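You operate a simulated robot arm through the tools that you are given. There is no shell and no other tool. Be economical: measure what you need, move in short steps, check, and stop when the job is done.

Carry out the task below with a simulated robot arm. There is one attempt and no reset: what you move stays moved.

## Task
Brush the sand off the plate in the frame with the yellow brush.
Fine: extractor on for it and off after; put the brush back, leave the plate there. Set down upright: what you pick out. What is to be rubbed or washed off counts as gone when no trace of it is left.

Only the result counts: the job must be done as asked and must still hold three seconds after the hand-in. Knocking over, shifting, dropping, spilling or breaking anything else fails it.

## Robot
A 7-joint arm with a fingered hand, fixed in place. Base frame: the origin is at the foot of the arm, x ahead of it, y to its left, z up; the work surface is at about z = 86. Readings come in cm, rad, newtons and seconds.
With the tool pointing down near the work surface it reaches from about 40 to 72 cm from the base axis. Its first joint turns from -2.897 to 2.897 rad. Payload 3.4 kg.
The TCP is the grasp point between the finger pads, 2.5 cm short of the fingertips. In the tool frame z runs along the fingers and y along their closing line. The gripper opens to 8.8 cm. The gripper's body begins 2.9 cm behind the TCP. The gripper is a hand of 3 fingers: y runs from the thumb to the fingers, the wrist lies at [-1.3, -10.6, -17.4] in the tool frame, and closing takes about 1.5 s.
Orientation is that of the tool frame in the base frame, as a unit quaternion [x, y, z, w]. With the fingers straight down and the wrist toward the robot, the tool's x, y and z point along [0, 1, 0], [1, 0, 0] and [0, 0, -1] of the base frame.

## Interface
- The arm moves only by the tool step_arm. Its argument "moves" is a list of rows, each a list of 6 numbers: the shift along the tool's x, y, z in cm, then the turn, a rotation vector about the tool's x, y, z in rad. In form: [[dx, dy, dz, wx, wy, wz], ...]. A call has 1 to 12 rows; each row shifts and turns the commanded pose from where the row before left it, along the tool's axes as they then stand. "gripper" is the gripper command, from -1 (fully open) to 1 (shut), values between in proportion, set as the call begins (left out, the last holds). A row lasts 0.2 s, in which the tool goes at most 5 cm and 0.15 rad; a call with a longer step from one row to the next is refused whole, and so is a gripper value outside its range. Where a pose cannot be reached the arm comes as near as it can. A force on the tool above 40 N (or 10 N above the force at the start of the call, whichever is more), or a blocked arm, ends the call early, and 0.2 s more pass. The fingers move at their own pace (about 7.2 cm/s each) and stop on an object; they squeeze with about 22 N. The grip force told is the motor's: it shows also when the fingers shut on nothing. Time passes only in rows, and 0.2 s behind the last, so rows that do not move let the fingers close. The reply holds the time, the measured pose of the TCP, the force on the tool along the base axes, the opening and the grip force, in the units named above and with some noise, with the torque about the TCP (base axes, N m) and any sound that the robot's microphone picked up.
- Cameras (640 x 400 px; columns grow to the right, rows downward): "scene" is fixed at [4.93, 65, 147.54]; the picture's right is [-0.83, -0.55, 0.00], its down [-0.38, 0.57, -0.73] and it looks along [0.40, -0.61, -0.68] (base axes); focal length 322 px, centre (320, 200). "wrist" rides on the gripper at [5.8, -8.5, -9.9] in the tool frame; the picture's right is [-0.67, 0.35, -0.66], its down [-0.69, -0.63, 0.37] and it looks along [-0.28, 0.69, 0.66] (tool axes); focal length 261 px, centre (320, 200). There is no depth. A picture from a camera that has moved, and an enlarged one, comes with that camera's place and axes in the base frame and with its lens.
- grab_frame(camera): a new picture of that camera. The clock stands still meanwhile.
- raise_lower(by): slides the trunk up (or, below 0, down) by that many cm; the arm rides with it, the base frame stays. It gives what a move gives, with no picture.
- move_fingers(index, middle, thumb_bend, thumb_turn): sets how far each is bent, from 0 (flat) to 1 (curled in); at 0.3 the hand is open as for a grip, at 0.7 the pads meet at the TCP. One left out holds its place. A second passes; each finger stops where it meets its share of the squeeze, and holds until it gets a number again. A gripper value or a shape takes the hand back. It gives what a move gives, with no picture; readings hold the bend of each and the force on the fingers (four entries, about 0 where the hand has none), thumb and palm. thumb_turn goes from beside the hand (0) to across from the fingers (1), as for a grip.
- set_grasp(shape): the hand has 3 fingers and takes this shape, open, in about a second: jaw (thumb against the fingers, like two jaws); tri (thumb and two fingers); tip (a fingertip pinch); poke (one finger out to press); point (the index stretched); flat (the hand flat); cup (the hand cupped); fist (a fist). The gripper value then closes the fingers along that shape, each until it touches; the sizes above hold for jaw. It gives what a move gives, with no picture.
- enlarge(camera, box): a new picture of the part [left, top, right, bottom] of that camera's present view, enlarged. The clock stands still meanwhile.
- close_job(): hands the job in; it is judged then, once.

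Go step by step. Nothing tells you positions but the pictures and the camera data: compare them with the known pose of the tool, close in by small moves and look again before you grip or let go. The budget is 120 turns and 76 pictures, counting those below and the enlarged ones. Unless the task says otherwise, let go and move clear before handing in, and close with one line.

The tools are called after ">>>" as name(argument=value, ...) on one line, values as JSON. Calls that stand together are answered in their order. step_arm: Moves the arm, as the interface text tells. Its arguments: {"type":"object","properties":{"moves":{"type":"array"},"gripper":{"type":"number"}},"required":["moves"]} The other tools are called the same way: raise_lower (by) slides the trunk up or down; set_grasp (shape) gives the hand a shape; move_fingers (index, middle, thumb_bend, thumb_turn) moves the fingers one by one; grab_frame (camera) takes a picture; enlarge (camera, box) takes an enlarged picture of a part of a camera's view; close_job () hands the job in.

At the start:

```text
time_s: 0.0
tcp_pos: [20.45, 34.87, 122.59]
ee_rot: [0.707, 0.707, 0.0, -0.001]
ft_force: [0.4, 0.3, -0.5]
wrist_torque: [0.0, 0.01, -0.02]
gripper_width: 8.75
grasp_force: 0.2
shape: jaw
bend: [0.3, 0.3, 0.3, 0.98]
finger forces: [0.0, 0.0, 0.0, 0.0, 0.0, 0.0]
trunk travel left (down, up): [-50.0, 9.0]
```

scene: 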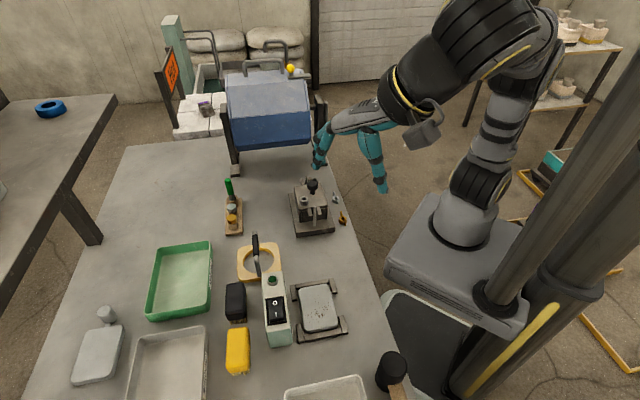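
wrist: 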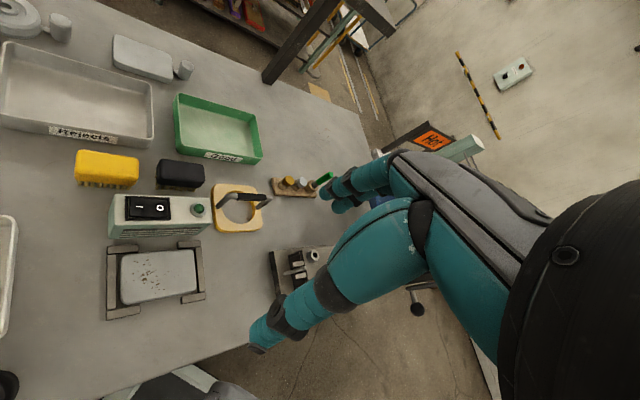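

The plate in its frame is near [23, 37], the yellow brush near [30, 53], and there is a switch box with a rocker between them. I'll take closer looks before moving.

>>> enlarge(camera="scene", box=[200, 220, 360, 390])

>>> enlarge(camera="wrist", box=[50, 130, 290, 330])

```text
2.35 times, centred on (280, 305) of scene
camera zoom: at [4.93, 65.0, 147.54], right [-0.83, -0.55, 0.0], down [-0.38, 0.57, -0.73], along [0.4, -0.61, -0.68], focal length 757 px, centre (414, -47)
```

zoom: 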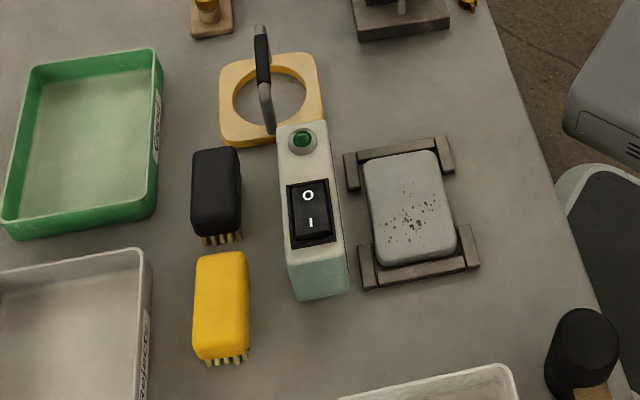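

```text
2.00 times, centred on (170, 230) of wrist
camera zoom: at [11.89, 40.62, 132.48], right [0.35, -0.67, 0.66], down [-0.63, -0.69, -0.37], along [0.69, -0.28, -0.66], focal length 521 px, centre (620, 140)
```

zoom: 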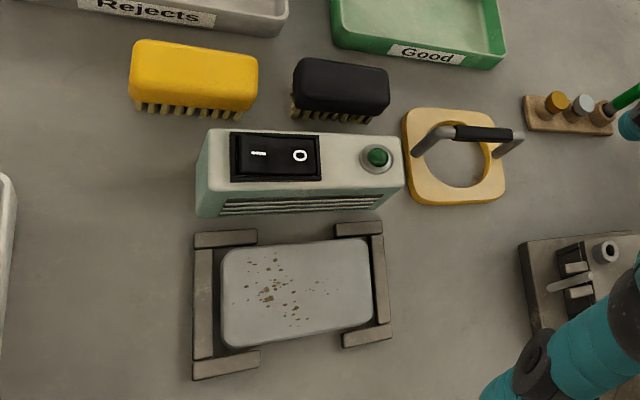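

The switch box has I at about [26.4, 46.2, 94.3] and O at [28, 44.6]; the brush top is at about [29.1, 53.4, 91.4], long axis along (-0.7, 0.7). I'll take the poke shape, turn the tool to that axis, and see where the fingertip is.

>>> set_grasp(shape="poke")

>>> step_arm(moves=[[1.5, 1, 1, 0, 0, -0.131], [1.5, 1, 1, 0, 0, -0.131], [1.5, 1, 1, 0, 0, -0.131], [1.5, 1, 1, 0, 0, -0.131], [1.5, 1, 1, 0, 0, -0.131], [1, 1, 1, 0, 0, -0.13], [0, 0, 0, 0, 0, 0]])

>>> grab_frame(camera="wrist")

>>> grab_frame(camera="scene")

```text
time_s: 0.9
tcp_pos: [20.3, 34.85, 122.48]
ee_rot: [0.707, 0.707, 0.0, 0.0]
ft_force: [0.5, 0.1, 0.3]
wrist_torque: [0.0, 0.02, 0.01]
gripper_width: 0.0
grasp_force: 0.0
shape: poke
bend: [0.7, 0.7, 1.0, 1.0]
finger forces: [0.1, 0.0, 0.0, 0.0, 0.0, 0.0]
trunk travel left (down, up): [-50.0, 9.0]
```

```text
time_s: 2.5
tcp_pos: [23.43, 44.69, 116.44]
ee_rot: [0.382, 0.924, 0.0, 0.0]
ft_force: [0.8, 0.8, 0.4]
wrist_torque: [0.01, 0.01, 0.01]
gripper_width: 0.0
grasp_force: 0.1
shape: poke
bend: [0.7, 0.7, 1.0, 1.0]
finger forces: [0.1, 0.0, 0.0, 0.0, 0.0, 0.0]
trunk travel left (down, up): [-50.0, 9.0]
```

```text
71 pictures are left
camera wrist: at [13.27, 42.78, 126.48], right [0.72, -0.23, 0.66], down [0.04, -0.93, -0.37], along [0.69, 0.29, -0.66], focal length 261 px, centre (320, 200)
```

wrist: 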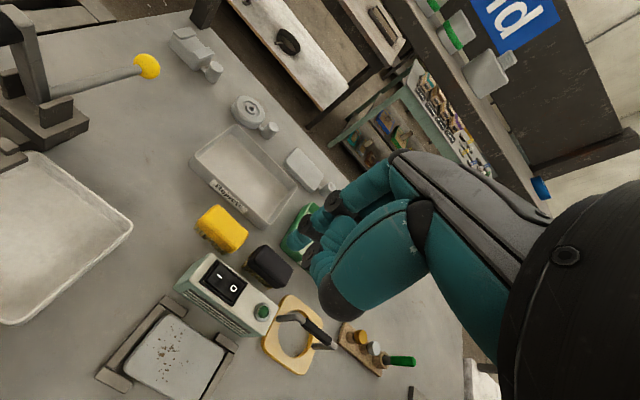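

```text
70 pictures are left
```

scene: 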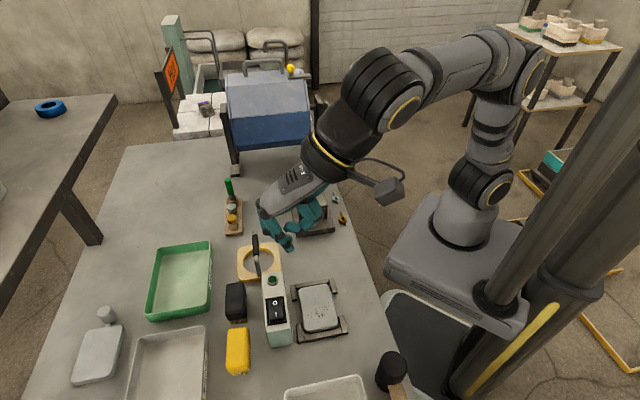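

The tool has turned as wanted. I'll look closely at the hand to find the tip.

>>> enlarge(camera="scene", box=[230, 170, 350, 260])

>>> enlarge(camera="wrist", box=[260, 140, 460, 330])

```text
4.44 times, centred on (290, 215) of scene
camera zoom: at [4.93, 65.0, 147.54], right [-0.83, -0.55, 0.0], down [-0.38, 0.57, -0.73], along [0.4, -0.61, -0.68], focal length 1430 px, centre (453, 133)
```

zoom: 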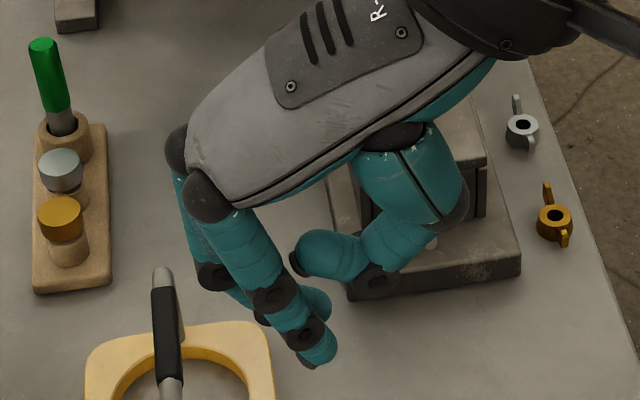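

```text
2.11 times, centred on (360, 235) of wrist
camera zoom: at [13.27, 42.78, 126.48], right [0.72, -0.23, 0.66], down [0.04, -0.93, -0.37], along [0.69, 0.29, -0.66], focal length 549 px, centre (236, 126)
```

zoom: 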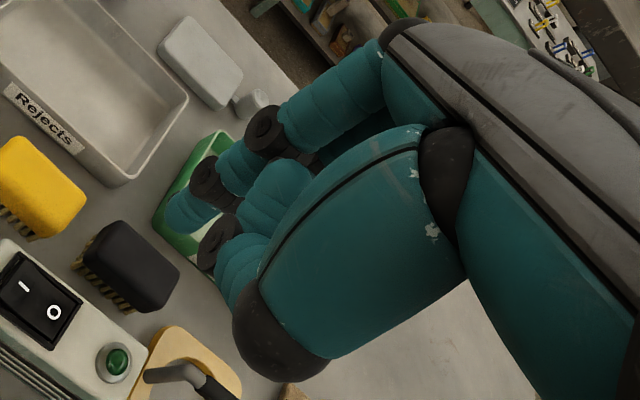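

The fingertip appears to be about 1 cm along tool x from the TCP and 2.5 cm beyond it. I'll go above the I end of the rocker and stop a few cm above it to check.

>>> step_arm(moves=[[-0.47, 0.8, 3.5, 0, 0, 0], [-0.47, 0.8, 3.5, 0, 0, 0], [-0.47, 0.8, 3.5, 0, 0, 0], [-0.47, 0.77, 3.5, 0, 0, 0], [0, 0, 1.5, 0, 0, 0], [0, 0, 0, 0, 0, 0]])

>>> enlarge(camera="scene", box=[220, 230, 340, 350])

>>> enlarge(camera="wrist", box=[160, 130, 360, 330])

```text
time_s: 3.9
tcp_pos: [26.99, 45.57, 100.85]
ee_rot: [0.382, 0.924, 0.001, 0.001]
ft_force: [-0.5, -0.9, -0.1]
wrist_torque: [-0.01, 0.01, 0.01]
gripper_width: 0.0
grasp_force: 0.1
shape: poke
bend: [0.7, 0.7, 1.0, 1.0]
finger forces: [0.1, 0.0, 0.0, 0.0, 0.0, 0.0]
trunk travel left (down, up): [-50.0, 9.0]
```

```text
3.33 times, centred on (280, 290) of scene
camera zoom: at [4.93, 65.0, 147.54], right [-0.83, -0.55, 0.0], down [-0.38, 0.57, -0.73], along [0.4, -0.61, -0.68], focal length 1072 px, centre (453, -100)
```

zoom: 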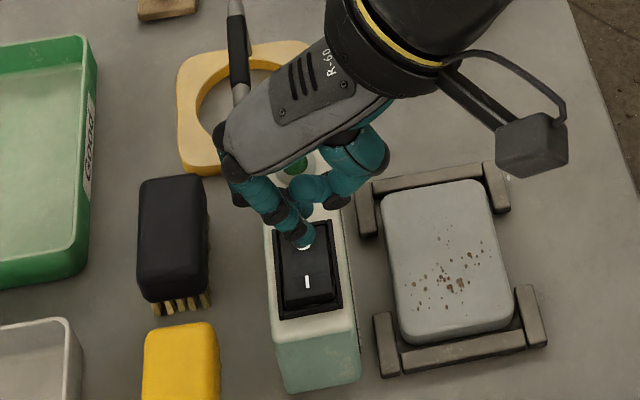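

```text
2.00 times, centred on (260, 230) of wrist
camera zoom: at [16.89, 43.62, 110.93], right [0.72, -0.23, 0.66], down [0.04, -0.93, -0.37], along [0.69, 0.29, -0.66], focal length 521 px, centre (440, 140)
```

zoom: 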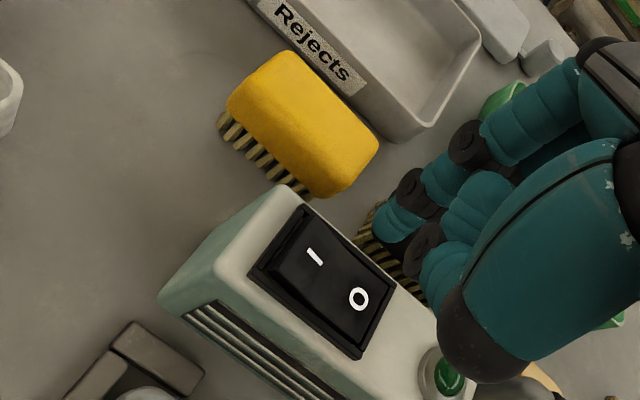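

The tip is right above the I mark with about 4 cm to go. I'll press down slowly.

>>> step_arm(moves=[[0.3, 0, 1.5, 0, 0, 0], [0, 0, 1, 0, 0, 0], [0, 0, 0.5, 0, 0, 0], [0, 0, 0.4, 0, 0, 0], [0, 0, 0.3, 0, 0, 0], [0, 0, 0.3, 0, 0, 0], [0, 0, 0.2, 0, 0, 0]])

```text
time_s: 5.5
tcp_pos: [26.8, 45.65, 96.82]
ee_rot: [0.382, 0.924, 0.0, 0.0]
ft_force: [-0.4, -0.5, -0.2]
wrist_torque: [-0.02, -0.01, 0.0]
gripper_width: 0.02
grasp_force: 0.1
shape: poke
bend: [0.7, 0.7, 1.0, 1.0]
finger forces: [0.0, 0.1, 0.0, 0.1, 0.0, 0.0]
trunk travel left (down, up): [-50.0, 9.0]
```

No contact yet; I continue in small steps.

>>> step_arm(moves=[[0, 0, 0.2, 0, 0, 0], [0, 0, 0.2, 0, 0, 0], [0, 0, 0.2, 0, 0, 0]])

>>> enlarge(camera="scene", box=[240, 260, 320, 340])

>>> enlarge(camera="wrist", box=[200, 130, 340, 290])

```text
time_s: 6.3
tcp_pos: [26.8, 45.81, 96.41]
ee_rot: [0.382, 0.924, 0.003, 0.001]
ft_force: [1.3, 1.8, 13.3]
wrist_torque: [-0.04, -0.11, 0.03]
gripper_width: 0.0
grasp_force: 0.1
shape: poke
bend: [0.7, 0.7, 1.0, 1.0]
finger forces: [1.7, 11.8, 0.0, 0.1, 0.0, 0.0]
trunk travel left (down, up): [-50.0, 9.0]
```

```text
5.00 times, centred on (280, 300) of scene
camera zoom: at [4.93, 65.0, 147.54], right [-0.83, -0.55, 0.0], down [-0.38, 0.57, -0.73], along [0.4, -0.61, -0.68], focal length 1608 px, centre (520, -300)
```

zoom: 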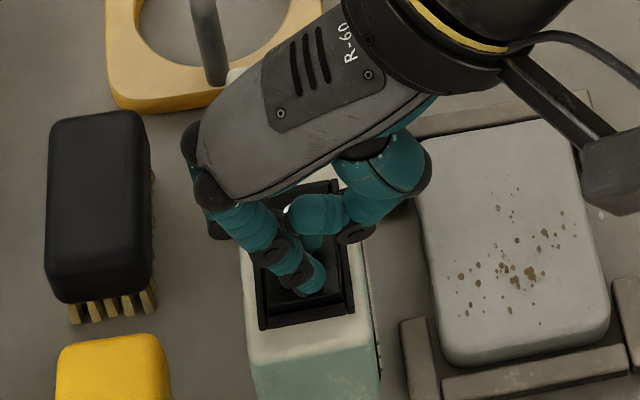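

```text
2.50 times, centred on (270, 210) of wrist
camera zoom: at [16.64, 43.82, 106.38], right [0.72, -0.23, 0.66], down [0.04, -0.93, -0.37], along [0.69, 0.29, -0.66], focal length 652 px, centre (445, 175)
```

zoom: 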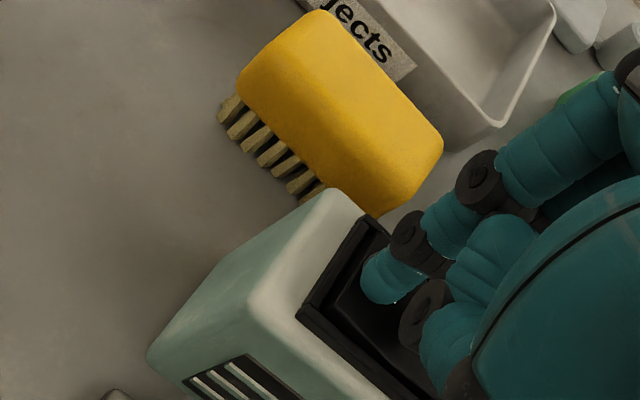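

Contact, but two fingers seem to be out; I'll back off, curl the index and see which finger that is and how the rocker stands.

>>> step_arm(moves=[[0, 0, -2, 0, 0, 0], [0, 0, -3, 0, 0, 0], [0, 0, 0, 0, 0, 0]])

>>> move_fingers(index=1.0)

>>> enlarge(camera="wrist", box=[160, 130, 360, 330])

>>> enlarge(camera="scene", box=[240, 250, 320, 340])

```text
time_s: 7.1
tcp_pos: [26.7, 45.81, 101.1]
ee_rot: [0.381, 0.924, 0.0, 0.0]
ft_force: [0.0, -0.8, -0.3]
wrist_torque: [0.01, 0.0, -0.03]
gripper_width: 0.0
grasp_force: 0.0
shape: poke
bend: [0.7, 0.7, 1.0, 1.0]
finger forces: [0.0, 0.0, 0.0, 0.1, 0.1, 0.1]
trunk travel left (down, up): [-50.0, 9.0]
```

```text
time_s: 8.1
tcp_pos: [26.91, 45.84, 101.1]
ee_rot: [0.383, 0.924, 0.0, 0.0]
ft_force: [-0.2, 0.7, 0.0]
wrist_torque: [0.0, 0.02, 0.01]
gripper_width: 0.49
grasp_force: 0.1
shape: fingers
bend: [0.83, 0.7, 1.0, 1.0]
finger forces: [0.0, 0.0, 0.0, 0.0, 0.0, 0.0]
trunk travel left (down, up): [-50.0, 9.0]
```

```text
2.00 times, centred on (260, 230) of wrist
camera zoom: at [16.68, 43.85, 111.15], right [0.72, -0.23, 0.66], down [0.04, -0.93, -0.37], along [0.69, 0.29, -0.66], focal length 521 px, centre (440, 140)
```

zoom: 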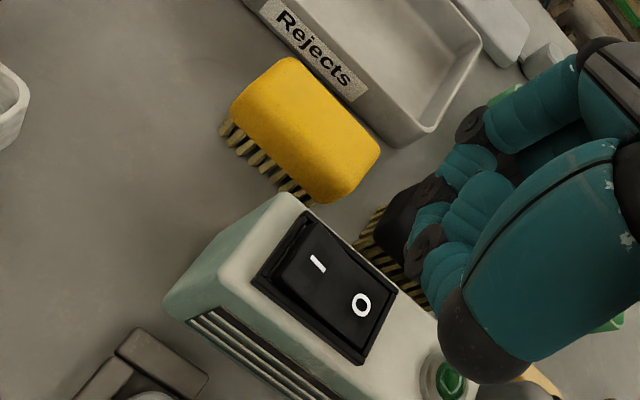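

```text
4.44 times, centred on (280, 295) of scene
camera zoom: at [4.93, 65.0, 147.54], right [-0.83, -0.55, 0.0], down [-0.38, 0.57, -0.73], along [0.4, -0.61, -0.68], focal length 1430 px, centre (498, -222)
```

zoom: 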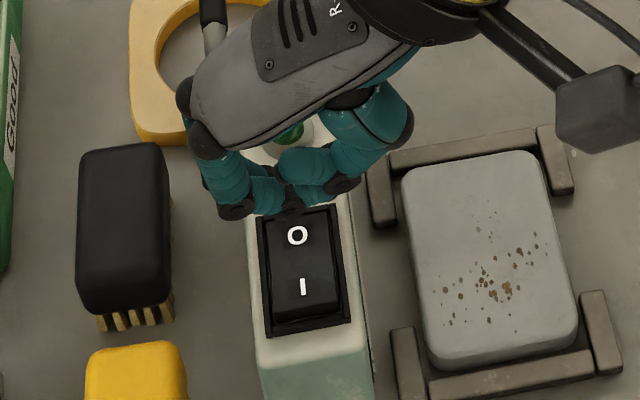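

Index is the finger on the I side; the middle finger met the O side first. I need to see how the rocker stands and whether the lamp is lit.

>>> enlarge(camera="wrist", box=[210, 170, 330, 270])

>>> enlarge(camera="scene", box=[255, 270, 300, 330])

```text
4.00 times, centred on (270, 220) of wrist
camera zoom: at [16.68, 43.85, 111.15], right [0.72, -0.23, 0.66], down [0.04, -0.93, -0.37], along [0.69, 0.29, -0.66], focal length 1043 px, centre (520, 120)
```

zoom: 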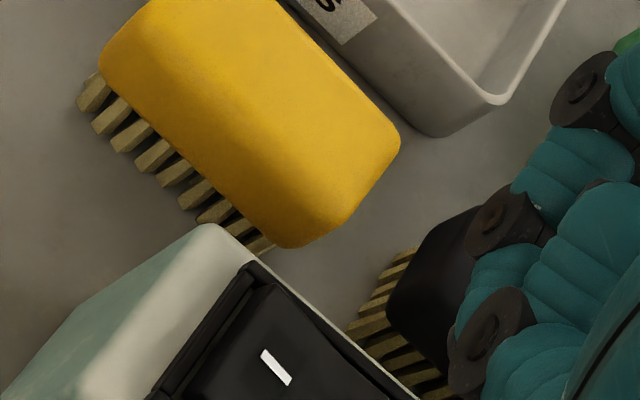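

```text
6.67 times, centred on (278, 300) of scene
camera zoom: at [4.93, 65.0, 147.54], right [-0.83, -0.55, 0.0], down [-0.38, 0.57, -0.73], along [0.4, -0.61, -0.68], focal length 2144 px, centre (603, -467)
```

zoom: 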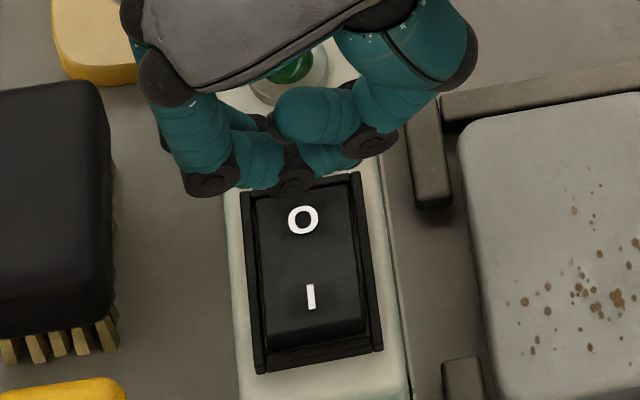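

The end wall of the I side is visible, so it's raised: the extractor is off. I'll stretch the index again and curl the middle out of the way.

>>> move_fingers(index=0.7, middle=1.0)

>>> enlarge(camera="scene", box=[245, 250, 315, 320])

>>> enlarge(camera="wrist", box=[200, 160, 380, 300])

```text
time_s: 9.1
tcp_pos: [26.69, 45.85, 101.22]
ee_rot: [0.382, 0.924, -0.001, 0.0]
ft_force: [0.6, 0.5, -1.1]
wrist_torque: [0.02, 0.02, 0.0]
gripper_width: 2.36
grasp_force: 0.1
shape: fingers
bend: [0.7, 1.0, 1.0, 1.0]
finger forces: [0.0, 0.0, 0.0, 0.0, 0.1, 0.1]
trunk travel left (down, up): [-50.0, 9.0]
```

```text
5.71 times, centred on (280, 285) of scene
camera zoom: at [4.93, 65.0, 147.54], right [-0.83, -0.55, 0.0], down [-0.38, 0.57, -0.73], along [0.4, -0.61, -0.68], focal length 1838 px, centre (549, -286)
```

zoom: 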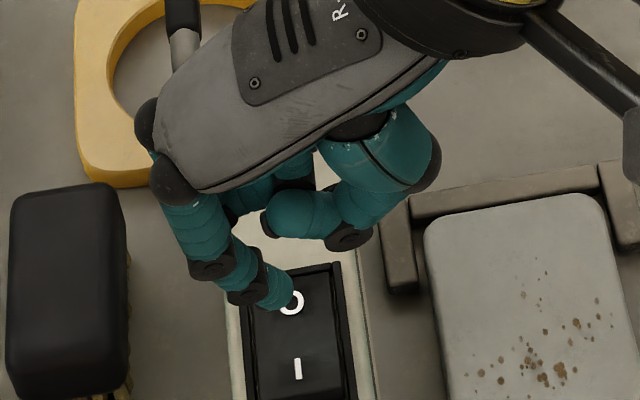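

```text
2.86 times, centred on (290, 230) of wrist
camera zoom: at [16.68, 43.85, 111.15], right [0.72, -0.23, 0.66], down [0.04, -0.93, -0.37], along [0.69, 0.29, -0.66], focal length 745 px, centre (406, 114)
```

zoom: 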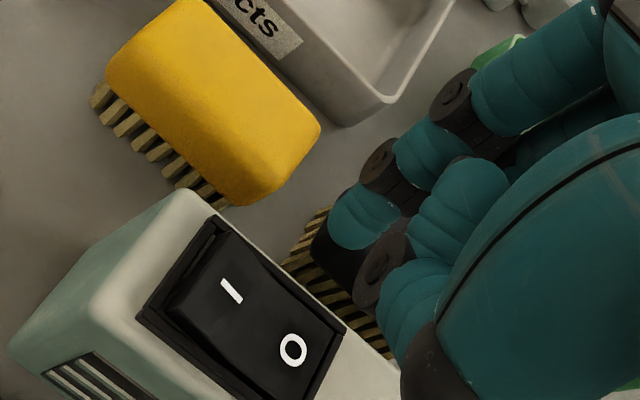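

Now only the index is out, over the I. I'll press with it.

>>> step_arm(moves=[[0.4, -0.2, 2, 0, 0, 0], [0, 0, 1.5, 0, 0, 0], [0, 0, 0.7, 0, 0, 0], [0, 0, 0.3, 0, 0, 0], [0, 0, 0.3, 0, 0, 0], [0, 0, 0.3, 0, 0, 0], [0, 0, 0.2, 0, 0, 0]])

```text
time_s: 10.7
tcp_pos: [26.26, 45.97, 96.08]
ee_rot: [0.382, 0.924, 0.004, 0.0]
ft_force: [2.1, 3.3, 17.9]
wrist_torque: [0.19, -0.1, 0.01]
gripper_width: 2.34
grasp_force: 8.5
shape: fingers
bend: [0.7, 1.0, 1.0, 1.0]
finger forces: [17.7, 0.1, 0.1, 0.0, 0.0, 0.0]
trunk travel left (down, up): [-50.0, 9.0]
```

The index is pressing with 18 N. I'll look and press on slightly.

>>> enlarge(camera="scene", box=[255, 265, 305, 335])

>>> enlarge(camera="wrist", box=[200, 130, 340, 290])

```text
5.71 times, centred on (280, 300) of scene
camera zoom: at [4.93, 65.0, 147.54], right [-0.83, -0.55, 0.0], down [-0.38, 0.57, -0.73], along [0.4, -0.61, -0.68], focal length 1838 px, centre (549, -371)
```

zoom: 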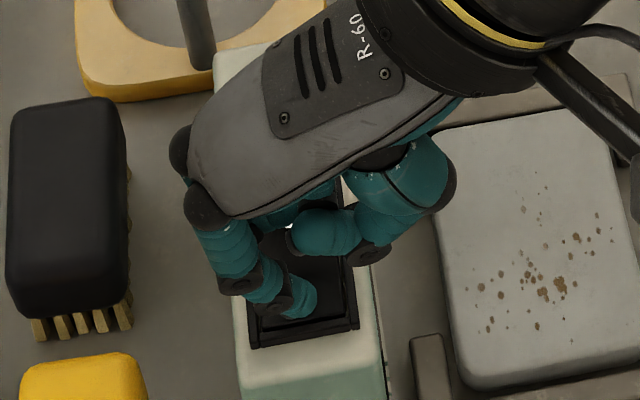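

```text
2.50 times, centred on (270, 210) of wrist
camera zoom: at [16.22, 43.98, 106.13], right [0.72, -0.23, 0.66], down [0.04, -0.93, -0.37], along [0.69, 0.29, -0.66], focal length 652 px, centre (445, 175)
```

zoom: 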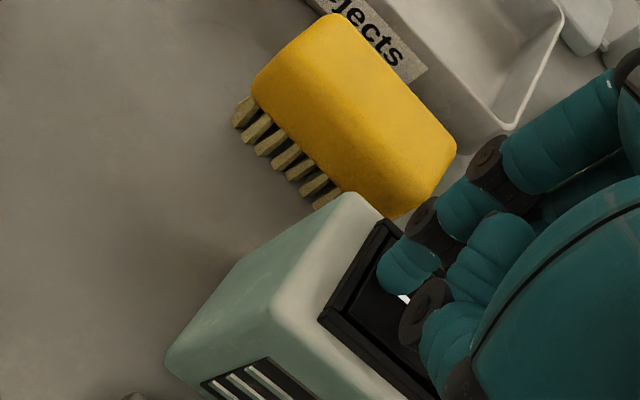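

The I end looks sunk now. I'll lift off and check.

>>> step_arm(moves=[[0, 0, -2, 0, 0, 0], [-2, 0, -4, 0, 0, 0], [-2, 0, -4, 0, 0, 0], [0, 0, -2, 0, 0, 0], [0, 0, 0, 0, 0, 0]])

>>> enlarge(camera="scene", box=[255, 265, 305, 335])

>>> grab_frame(camera="wrist")

```text
time_s: 11.9
tcp_pos: [29.21, 42.94, 107.87]
ee_rot: [0.383, 0.924, 0.0, 0.0]
ft_force: [-0.5, 0.3, 0.3]
wrist_torque: [-0.04, 0.02, 0.02]
gripper_width: 2.41
grasp_force: 0.1
shape: fingers
bend: [0.7, 1.0, 1.0, 1.0]
finger forces: [0.0, 0.0, 0.0, 0.1, 0.0, 0.1]
trunk travel left (down, up): [-50.0, 9.0]
```

```text
5.71 times, centred on (280, 300) of scene
camera zoom: at [4.93, 65.0, 147.54], right [-0.83, -0.55, 0.0], down [-0.38, 0.57, -0.73], along [0.4, -0.61, -0.68], focal length 1838 px, centre (549, -371)
```

zoom: 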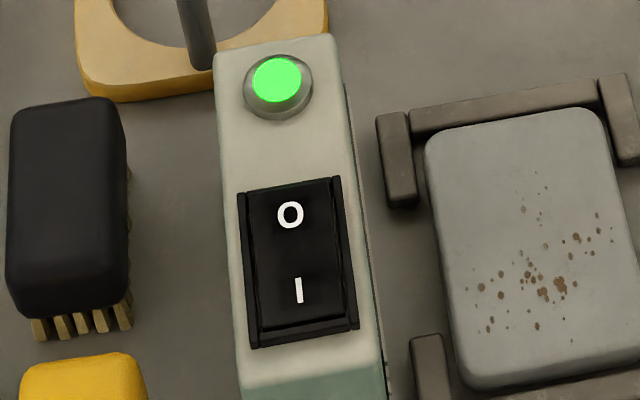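

```text
54 pictures are left
camera wrist: at [19.11, 41.04, 117.91], right [0.72, -0.23, 0.66], down [0.04, -0.93, -0.37], along [0.69, 0.29, -0.66], focal length 261 px, centre (320, 200)
```

wrist: 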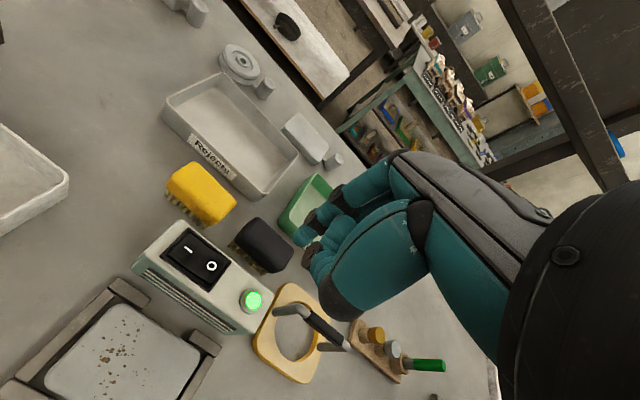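

The lamp is lit: the extractor runs. Next I open the hand part way and go above the yellow brush, offset along its length to clear the box.

>>> set_grasp(shape="jaw")

>>> step_arm(gripper=-0.45, moves=[[2, 1.8, 1, 0, 0, 0], [2, 1.8, 2, 0, 0, 0], [2, 1.8, 2, 0, 0, 0], [1.9, 1.78, 2, 0, 0, 0], [0, 0, 1.5, 0, 0, 0], [0, 0, 0, 0, 0, 0], [0, 0, 0, 0, 0, 0]])

>>> enlarge(camera="scene", box=[200, 270, 320, 390])

>>> enlarge(camera="wrist", box=[160, 100, 400, 320])

```text
time_s: 12.8
tcp_pos: [29.15, 42.95, 107.92]
ee_rot: [0.383, 0.924, -0.001, 0.0]
ft_force: [0.2, -0.6, -0.7]
wrist_torque: [0.0, 0.04, 0.04]
gripper_width: 8.8
grasp_force: 0.1
shape: jaw
bend: [0.3, 0.3, 0.3, 0.98]
finger forces: [0.1, 0.0, 0.0, 0.0, 0.1, 0.0]
trunk travel left (down, up): [-50.0, 9.0]
```

```text
time_s: 14.4
tcp_pos: [28.71, 53.68, 99.26]
ee_rot: [0.382, 0.924, 0.0, 0.0]
ft_force: [-0.3, 0.1, 0.8]
wrist_torque: [0.0, 0.01, 0.02]
gripper_width: 6.42
grasp_force: 0.2
shape: jaw
bend: [0.27, 0.36, 0.56, 0.99]
finger forces: [0.0, 0.0, 0.0, 0.1, 0.0, 0.1]
trunk travel left (down, up): [-50.0, 9.0]
```

```text
3.33 times, centred on (260, 330) of scene
camera zoom: at [4.93, 65.0, 147.54], right [-0.83, -0.55, 0.0], down [-0.38, 0.57, -0.73], along [0.4, -0.61, -0.68], focal length 1072 px, centre (520, -233)
```

zoom: 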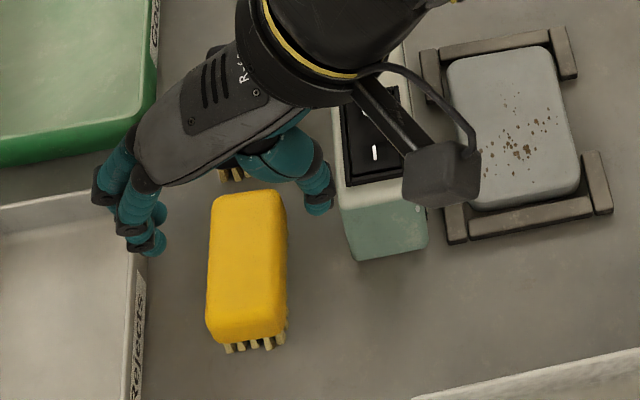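

```text
1.82 times, centred on (280, 210) of wrist
camera zoom: at [18.58, 51.77, 109.31], right [0.72, -0.23, 0.66], down [0.04, -0.93, -0.37], along [0.69, 0.29, -0.66], focal length 474 px, centre (393, 182)
```

zoom: 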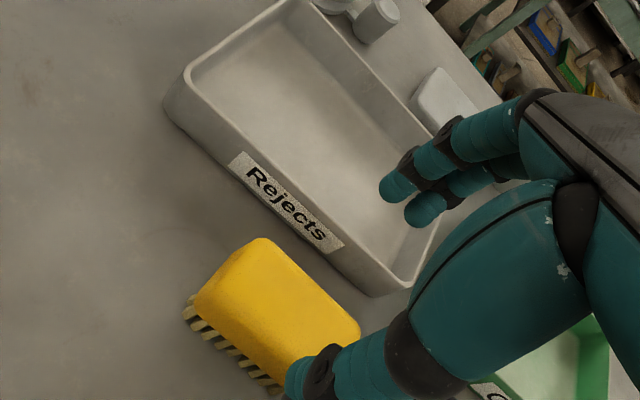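

The thumb and fingers straddle the brush, with clearance to both the box and the tray. I descend and close.

>>> step_arm(gripper=-0.37, moves=[[0.2, 0.1, 2, 0, 0, 0], [0, 0, 2, 0, 0, 0], [0, 0, 2, 0, 0, 0], [0, 0, 1.5, 0, 0, 0], [0, 0, 1, 0, 0, 0], [0, 0, 0.8, 0, 0, 0], [0, 0, 0, 0, 0, 0]])

>>> enlarge(camera="scene", box=[200, 270, 320, 390])

>>> enlarge(camera="wrist", box=[160, 100, 400, 320])

```text
time_s: 16.0
tcp_pos: [28.63, 53.93, 90.0]
ee_rot: [0.382, 0.924, 0.0, 0.0]
ft_force: [0.7, -0.8, 0.2]
wrist_torque: [0.03, -0.01, 0.0]
gripper_width: 6.08
grasp_force: 0.1
shape: jaw
bend: [0.27, 0.37, 0.59, 0.99]
finger forces: [0.0, 0.0, 0.0, 0.1, 0.0, 0.0]
trunk travel left (down, up): [-50.0, 9.0]
```

```text
3.33 times, centred on (260, 330) of scene
camera zoom: at [4.93, 65.0, 147.54], right [-0.83, -0.55, 0.0], down [-0.38, 0.57, -0.73], along [0.4, -0.61, -0.68], focal length 1072 px, centre (520, -233)
```

zoom: 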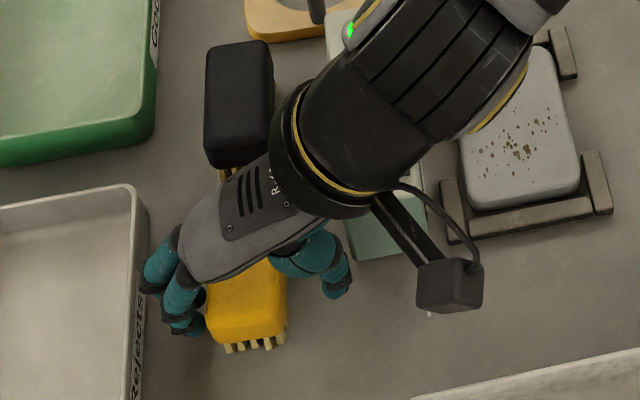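

```text
1.82 times, centred on (280, 210) of wrist
camera zoom: at [18.48, 52.09, 100.04], right [0.72, -0.23, 0.66], down [0.04, -0.93, -0.37], along [0.69, 0.29, -0.66], focal length 474 px, centre (393, 182)
```

zoom: 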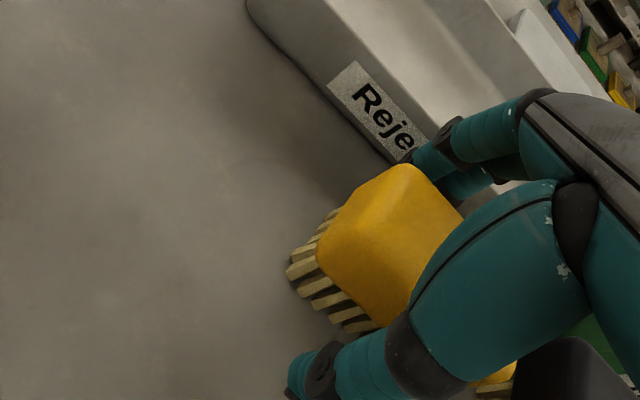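

Well placed on both sides. Closing the grip now.

>>> step_arm(gripper=1, moves=[[0, 0, 0, 0, 0, 0], [0, 0, 0, 0, 0, 0], [0, 0, 0, 0, 0, 0], [0, 0, 0, 0, 0, 0], [0, 0, 0, 0, 0, 0], [0, 0, 0, 0, 0, 0], [0, 0, 0, 0, 0, 0], [0, 0, 0, 0, 0, 0]])

>>> step_arm(moves=[[0, 0, -1, 0, 0, 0], [0, 0, -2, 0, 0, 0], [0, 0, -3, 0, 0, 0], [0, 0, -3, 0, 0, 0], [0, 0, -3, 0, 0, 0], [0, 0, 0, 0, 0, 0]])

>>> enlarge(camera="scene", box=[200, 230, 360, 390])

>>> enlarge(camera="wrist", box=[160, 100, 400, 320])

```text
time_s: 17.8
tcp_pos: [28.49, 54.02, 90.07]
ee_rot: [0.383, 0.924, 0.0, 0.0]
ft_force: [1.2, -0.3, 0.2]
wrist_torque: [0.0, -0.05, -0.04]
gripper_width: 3.28
grasp_force: 22.0
shape: jaw
bend: [0.74, 0.51, 0.73, 1.0]
finger forces: [12.9, 6.9, 0.1, 0.0, 19.8, 0.0]
trunk travel left (down, up): [-50.0, 9.0]
```

```text
time_s: 19.2
tcp_pos: [28.71, 54.01, 102.17]
ee_rot: [0.382, 0.924, 0.0, 0.0]
ft_force: [-0.4, 0.0, -1.8]
wrist_torque: [-0.02, 0.02, -0.02]
gripper_width: 3.29
grasp_force: 21.7
shape: jaw
bend: [0.74, 0.51, 0.73, 1.0]
finger forces: [13.1, 6.8, 0.0, 0.1, 19.8, 0.0]
trunk travel left (down, up): [-50.0, 9.0]
```

```text
2.50 times, centred on (280, 310) of scene
camera zoom: at [4.93, 65.0, 147.54], right [-0.83, -0.55, 0.0], down [-0.38, 0.57, -0.73], along [0.4, -0.61, -0.68], focal length 804 px, centre (420, -75)
```

zoom: 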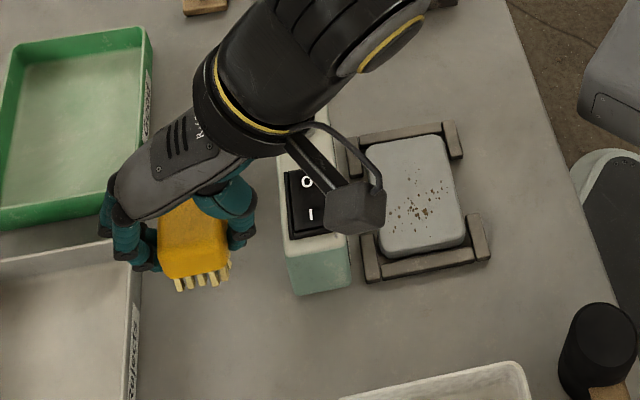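

```text
1.82 times, centred on (280, 210) of wrist
camera zoom: at [18.53, 52.07, 112.09], right [0.72, -0.23, 0.66], down [0.04, -0.93, -0.37], along [0.69, 0.29, -0.66], focal length 474 px, centre (393, 182)
```

zoom: 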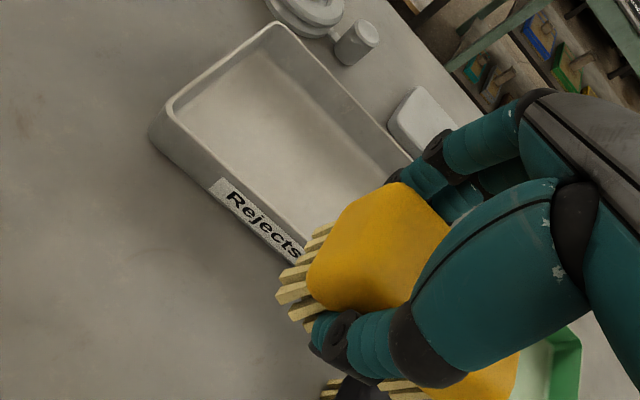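

The brush is held and lifted; its bristle bottom is about 4 cm below the TCP. The plate top is at about z 88.7, spanning u=(x+y)/√2 40–46.7 and v=(y−x)/√2 6.4–15.6. I'll carry the brush over it at height.

>>> step_arm(moves=[[0, 0, -1, 0, 0, 0], [-1, -2.5, 0, 0, 0, 0], [-1, -2.6, 0, 0, 0, 0], [-1, -2.6, 0, 0, 0, 0], [-1, -2.5, 0, 0, 0, 0], [-1, -2.5, 0, 0, 0, 0], [-0.8, -2.5, 0, 0, 0, 0], [0, 0, 2, 0, 0, 0], [0, 0, 2, 0, 0, 0], [0, 0, 0, 0, 0, 0]])

>>> enlarge(camera="scene", box=[240, 250, 370, 360])

>>> enlarge(camera="wrist", box=[140, 100, 400, 350])

```text
time_s: 21.4
tcp_pos: [21.87, 39.11, 99.01]
ee_rot: [0.383, 0.924, 0.0, 0.0]
ft_force: [0.3, -0.2, -1.1]
wrist_torque: [0.02, -0.01, 0.0]
gripper_width: 3.28
grasp_force: 22.4
shape: jaw
bend: [0.74, 0.51, 0.73, 1.0]
finger forces: [13.1, 6.8, 0.0, 0.1, 19.8, 0.0]
trunk travel left (down, up): [-50.0, 9.0]
```

```text
3.64 times, centred on (305, 305) of scene
camera zoom: at [4.93, 65.0, 147.54], right [-0.83, -0.55, 0.0], down [-0.38, 0.57, -0.73], along [0.4, -0.61, -0.68], focal length 1170 px, centre (374, -182)
```

zoom: 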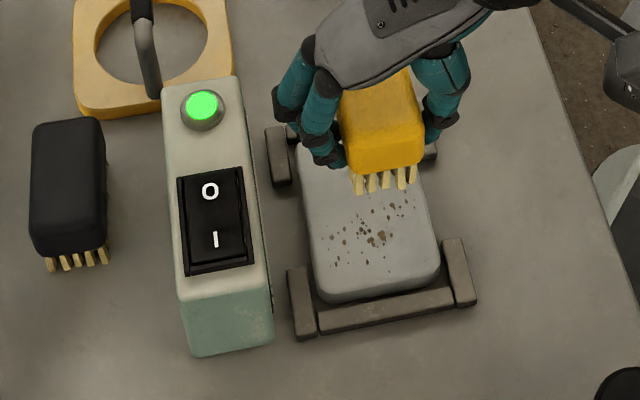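

```text
1.60 times, centred on (270, 225) of wrist
camera zoom: at [11.88, 37.13, 109.05], right [0.72, -0.23, 0.66], down [0.04, -0.93, -0.37], along [0.69, 0.29, -0.66], focal length 417 px, centre (400, 160)
```

zoom: 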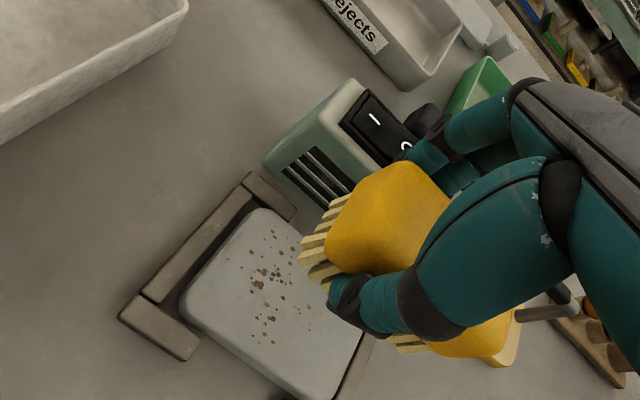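

The brush is over the plate, clear of the box. I lower it gently until the bristles touch.

>>> step_arm(moves=[[0.5, 0, 2, 0, 0, 0], [0, 0, 2, 0, 0, 0], [0, 0, 1, 0, 0, 0], [0, 0, 0.5, 0, 0, 0], [0, 0, 0.3, 0, 0, 0], [0, 0, 0, 0, 0, 0]])

>>> enlarge(camera="scene", box=[260, 260, 360, 350])

```text
time_s: 22.8
tcp_pos: [21.58, 39.48, 93.19]
ee_rot: [0.382, 0.924, -0.001, 0.001]
ft_force: [1.0, 0.8, -0.7]
wrist_torque: [0.03, -0.02, -0.01]
gripper_width: 3.28
grasp_force: 22.3
shape: jaw
bend: [0.74, 0.51, 0.73, 1.0]
finger forces: [13.1, 6.8, 0.0, 0.0, 19.8, 0.0]
trunk travel left (down, up): [-50.0, 9.0]
```

```text
4.44 times, centred on (310, 305) of scene
camera zoom: at [4.93, 65.0, 147.54], right [-0.83, -0.55, 0.0], down [-0.38, 0.57, -0.73], along [0.4, -0.61, -0.68], focal length 1430 px, centre (364, -267)
```

zoom: 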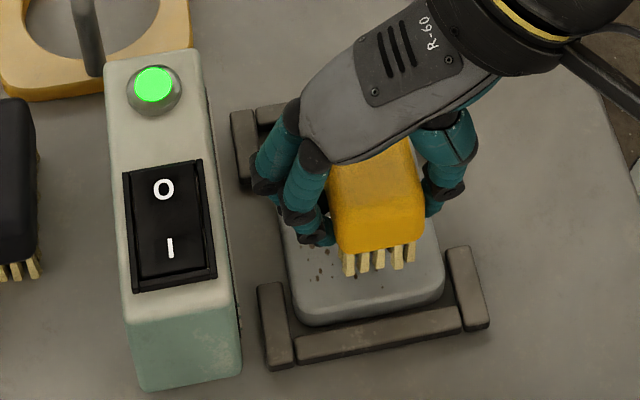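

Very close now; finger-to-box gap still looks about 2 cm. I lower further in small steps until force shows.

>>> step_arm(moves=[[0, 0, 0.2, 0, 0, 0], [0, 0, 0.15, 0, 0, 0], [0, 0, 0.15, 0, 0, 0], [0, 0, 0, 0, 0, 0]])

```text
time_s: 23.8
tcp_pos: [21.6, 39.52, 92.67]
ee_rot: [0.383, 0.924, 0.0, 0.0]
ft_force: [0.5, -0.9, -0.5]
wrist_torque: [0.03, 0.04, -0.01]
gripper_width: 3.28
grasp_force: 21.8
shape: jaw
bend: [0.74, 0.51, 0.73, 1.0]
finger forces: [12.9, 6.8, 0.0, 0.0, 19.8, 0.0]
trunk travel left (down, up): [-50.0, 9.0]
```

>>> step_arm(moves=[[0, 0, 0.15, 0, 0, 0], [0, 0, 0.15, 0, 0, 0], [0, 0, 0.1, 0, 0, 0], [0, 0, 0, 0, 0, 0]])

>>> enlarge(camera="scene", box=[290, 280, 360, 340])

```text
time_s: 24.8
tcp_pos: [21.6, 39.38, 92.36]
ee_rot: [0.383, 0.924, 0.0, 0.0]
ft_force: [-1.3, -0.8, -1.7]
wrist_torque: [0.03, 0.01, -0.02]
gripper_width: 3.27
grasp_force: 22.0
shape: jaw
bend: [0.74, 0.51, 0.73, 1.0]
finger forces: [13.0, 6.8, 0.0, 0.0, 19.6, 0.0]
trunk travel left (down, up): [-50.0, 9.0]
```

```text
6.67 times, centred on (325, 310) of scene
camera zoom: at [4.93, 65.0, 147.54], right [-0.83, -0.55, 0.0], down [-0.38, 0.57, -0.73], along [0.4, -0.61, -0.68], focal length 2144 px, centre (287, -533)
```

zoom: 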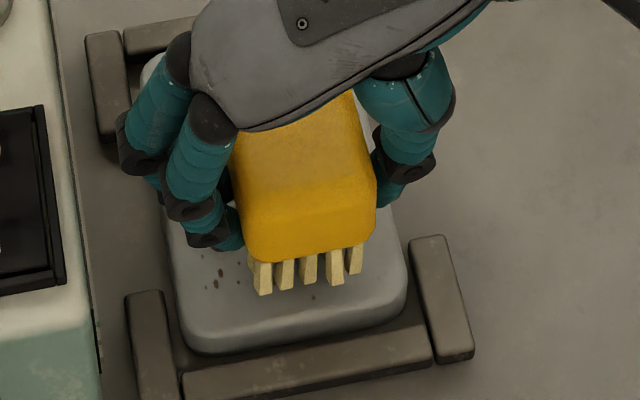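

No contact force yet; continuing down in small steps.

>>> step_arm(moves=[[0, 0, 0.15, 0, 0, 0], [0, 0, 0.15, 0, 0, 0], [0, 0, 0.1, 0, 0, 0], [0, 0, 0, 0, 0, 0]])

```text
time_s: 25.8
tcp_pos: [21.55, 39.3, 91.98]
ee_rot: [0.382, 0.924, 0.0, 0.0]
ft_force: [0.6, 0.3, -1.5]
wrist_torque: [-0.02, 0.02, 0.0]
gripper_width: 3.24
grasp_force: 21.6
shape: jaw
bend: [0.74, 0.51, 0.73, 1.0]
finger forces: [13.0, 6.8, 0.0, 0.1, 19.6, 0.0]
trunk travel left (down, up): [-50.0, 9.0]
```

>>> step_arm(moves=[[0, 0, 0.15, 0, 0, 0], [0, 0, 0.1, 0, 0, 0], [0, 0, 0.1, 0, 0, 0], [0, 0, 0, 0, 0, 0]])

>>> enlarge(camera="wrist", box=[200, 160, 360, 300])

```text
time_s: 26.8
tcp_pos: [21.55, 39.43, 91.73]
ee_rot: [0.381, 0.924, 0.0, 0.001]
ft_force: [-0.2, 0.6, -0.5]
wrist_torque: [0.02, -0.02, -0.02]
gripper_width: 3.26
grasp_force: 21.7
shape: jaw
bend: [0.74, 0.51, 0.73, 1.0]
finger forces: [12.9, 6.9, 0.1, 0.0, 19.8, 0.0]
trunk travel left (down, up): [-50.0, 9.0]
```

```text
2.86 times, centred on (280, 230) of wrist
camera zoom: at [11.47, 37.53, 101.67], right [0.72, -0.23, 0.66], down [0.04, -0.93, -0.37], along [0.69, 0.29, -0.66], focal length 745 px, centre (434, 114)
```

zoom: 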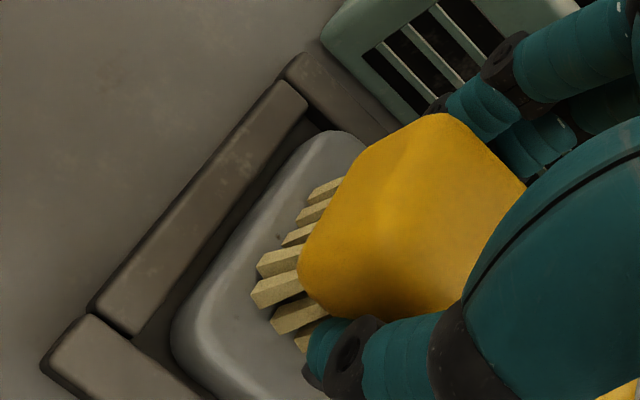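

Still free; bristles are nearly down. Lowering on.

>>> step_arm(moves=[[0, 0, 0.12, 0, 0, 0], [0, 0, 0.12, 0, 0, 0], [0, 0, 0.1, 0, 0, 0], [0, 0, 0, 0, 0, 0]])

```text
time_s: 27.8
tcp_pos: [21.6, 39.47, 91.37]
ee_rot: [0.382, 0.924, 0.001, 0.0]
ft_force: [-0.2, 1.1, 20.5]
wrist_torque: [-0.02, 0.0, 0.01]
gripper_width: 3.35
grasp_force: 22.0
shape: jaw
bend: [0.74, 0.51, 0.73, 1.0]
finger forces: [15.0, 9.0, 0.0, 0.0, 23.0, 0.1]
trunk travel left (down, up): [-50.0, 9.0]
```

Contact at TCP z≈91.5 with 20 N; I ease off to a light press and make the first short strokes.

>>> step_arm(moves=[[0, 0, -0.07, 0, 0, 0], [0, 0, 0, 0, 0, 0]])

>>> step_arm(moves=[[0, -0.4, 0, 0, 0, 0], [0, -0.4, 0, 0, 0, 0], [0, 0.5, 0, 0, 0, 0], [0, 0.5, 0, 0, 0, 0], [0, 0.5, 0, 0, 0, 0], [0, 0, 0, 0, 0, 0]])

>>> enlarge(camera="scene", box=[270, 270, 360, 350])

```text
time_s: 28.4
tcp_pos: [21.59, 39.39, 91.4]
ee_rot: [0.383, 0.924, 0.001, 0.0]
ft_force: [1.2, 3.8, 20.6]
wrist_torque: [0.05, -0.04, 0.0]
gripper_width: 3.37
grasp_force: 22.2
shape: jaw
bend: [0.74, 0.5, 0.73, 1.0]
finger forces: [16.0, 9.3, 0.0, 0.0, 22.5, 0.0]
trunk travel left (down, up): [-50.0, 9.0]
```

```text
time_s: 29.8
tcp_pos: [22.0, 39.79, 91.47]
ee_rot: [0.382, 0.924, 0.001, 0.0]
ft_force: [-5.4, -3.5, 15.9]
wrist_torque: [-0.13, 0.14, 0.01]
gripper_width: 3.46
grasp_force: 22.3
shape: jaw
bend: [0.75, 0.51, 0.73, 1.0]
finger forces: [13.1, 7.1, 0.1, 0.1, 25.7, 0.0]
trunk travel left (down, up): [-50.0, 9.0]
```

```text
5.00 times, centred on (315, 310) of scene
camera zoom: at [4.93, 65.0, 147.54], right [-0.83, -0.55, 0.0], down [-0.38, 0.57, -0.73], along [0.4, -0.61, -0.68], focal length 1608 px, centre (345, -350)
```

zoom: 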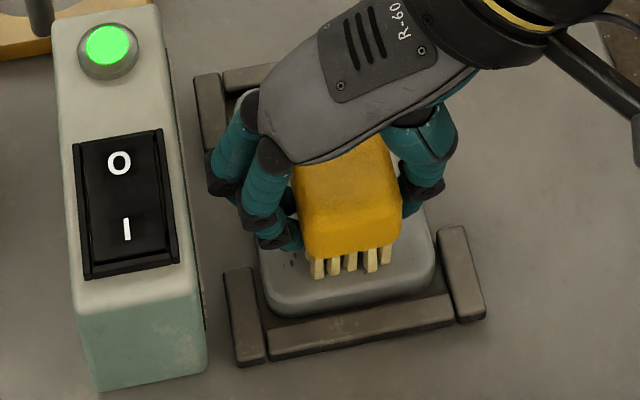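

Light strokes work and most sand is going. I stroke carefully a bit more toward the box and along the plate, watching the force.

>>> step_arm(moves=[[0, 0.4, -0.04, 0, 0, 0], [0, 0.3, 0, 0, 0, 0], [0.4, 0, 0, 0, 0, 0], [0.4, 0, 0, 0, 0, 0], [0, -0.5, 0, 0, 0, 0], [0, -0.5, 0, 0, 0, 0], [0, -0.5, 0, 0, 0, 0], [0, -0.5, 0, 0, 0, 0], [0, -0.4, 0, 0, 0, 0], [0, 0, 0, 0, 0, 0]])

>>> enlarge(camera="scene", box=[270, 270, 360, 350])

```text
time_s: 32.0
tcp_pos: [20.32, 39.25, 91.43]
ee_rot: [0.383, 0.924, 0.0, 0.0]
ft_force: [1.4, 0.8, 8.5]
wrist_torque: [0.03, -0.08, 0.02]
gripper_width: 3.37
grasp_force: 21.6
shape: jaw
bend: [0.74, 0.51, 0.73, 1.0]
finger forces: [15.2, 8.6, 0.0, 0.0, 21.4, 0.0]
trunk travel left (down, up): [-50.0, 9.0]
```

```text
5.00 times, centred on (315, 310) of scene
camera zoom: at [4.93, 65.0, 147.54], right [-0.83, -0.55, 0.0], down [-0.38, 0.57, -0.73], along [0.4, -0.61, -0.68], focal length 1608 px, centre (345, -350)
```

zoom: 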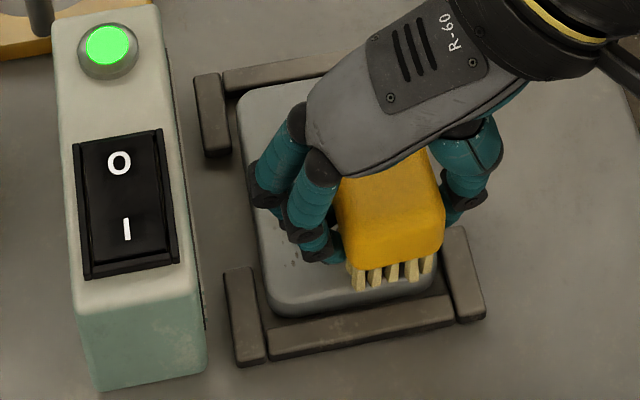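

Good progress. I sweep back along the plate and across on the box side.

>>> step_arm(moves=[[-0.6, 0, 0, 0, 0, 0], [-0.6, 0, 0, 0, 0, 0], [-0.6, 0, 0, 0, 0, 0], [-0.6, 0, 0, 0, 0, 0], [0, 0.6, 0, 0, 0, 0], [0, 0.6, 0, 0, 0, 0], [0, 0.6, 0, 0, 0, 0], [0, 0.5, 0, 0, 0, 0], [0.6, 0, 0, 0, 0, 0], [0.6, 0, 0, 0, 0, 0], [0.6, 0, 0, 0, 0, 0], [0.6, 0, 0, 0, 0, 0]])

>>> enlarge(camera="scene", box=[270, 270, 360, 350])

```text
time_s: 34.6
tcp_pos: [21.82, 40.96, 91.49]
ee_rot: [0.381, 0.924, 0.0, 0.0]
ft_force: [1.2, -2.0, 5.0]
wrist_torque: [-0.03, -0.06, -0.01]
gripper_width: 3.36
grasp_force: 22.6
shape: jaw
bend: [0.74, 0.51, 0.73, 1.0]
finger forces: [13.8, 8.9, 0.0, 0.1, 22.2, 0.0]
trunk travel left (down, up): [-50.0, 9.0]
```

```text
5.00 times, centred on (315, 310) of scene
camera zoom: at [4.93, 65.0, 147.54], right [-0.83, -0.55, 0.0], down [-0.38, 0.57, -0.73], along [0.4, -0.61, -0.68], focal length 1608 px, centre (345, -350)
```

zoom: 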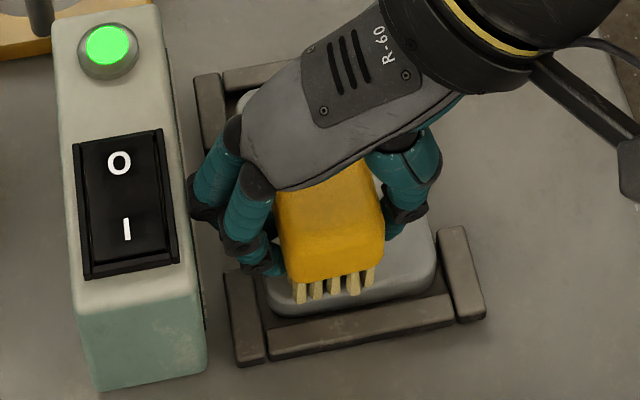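

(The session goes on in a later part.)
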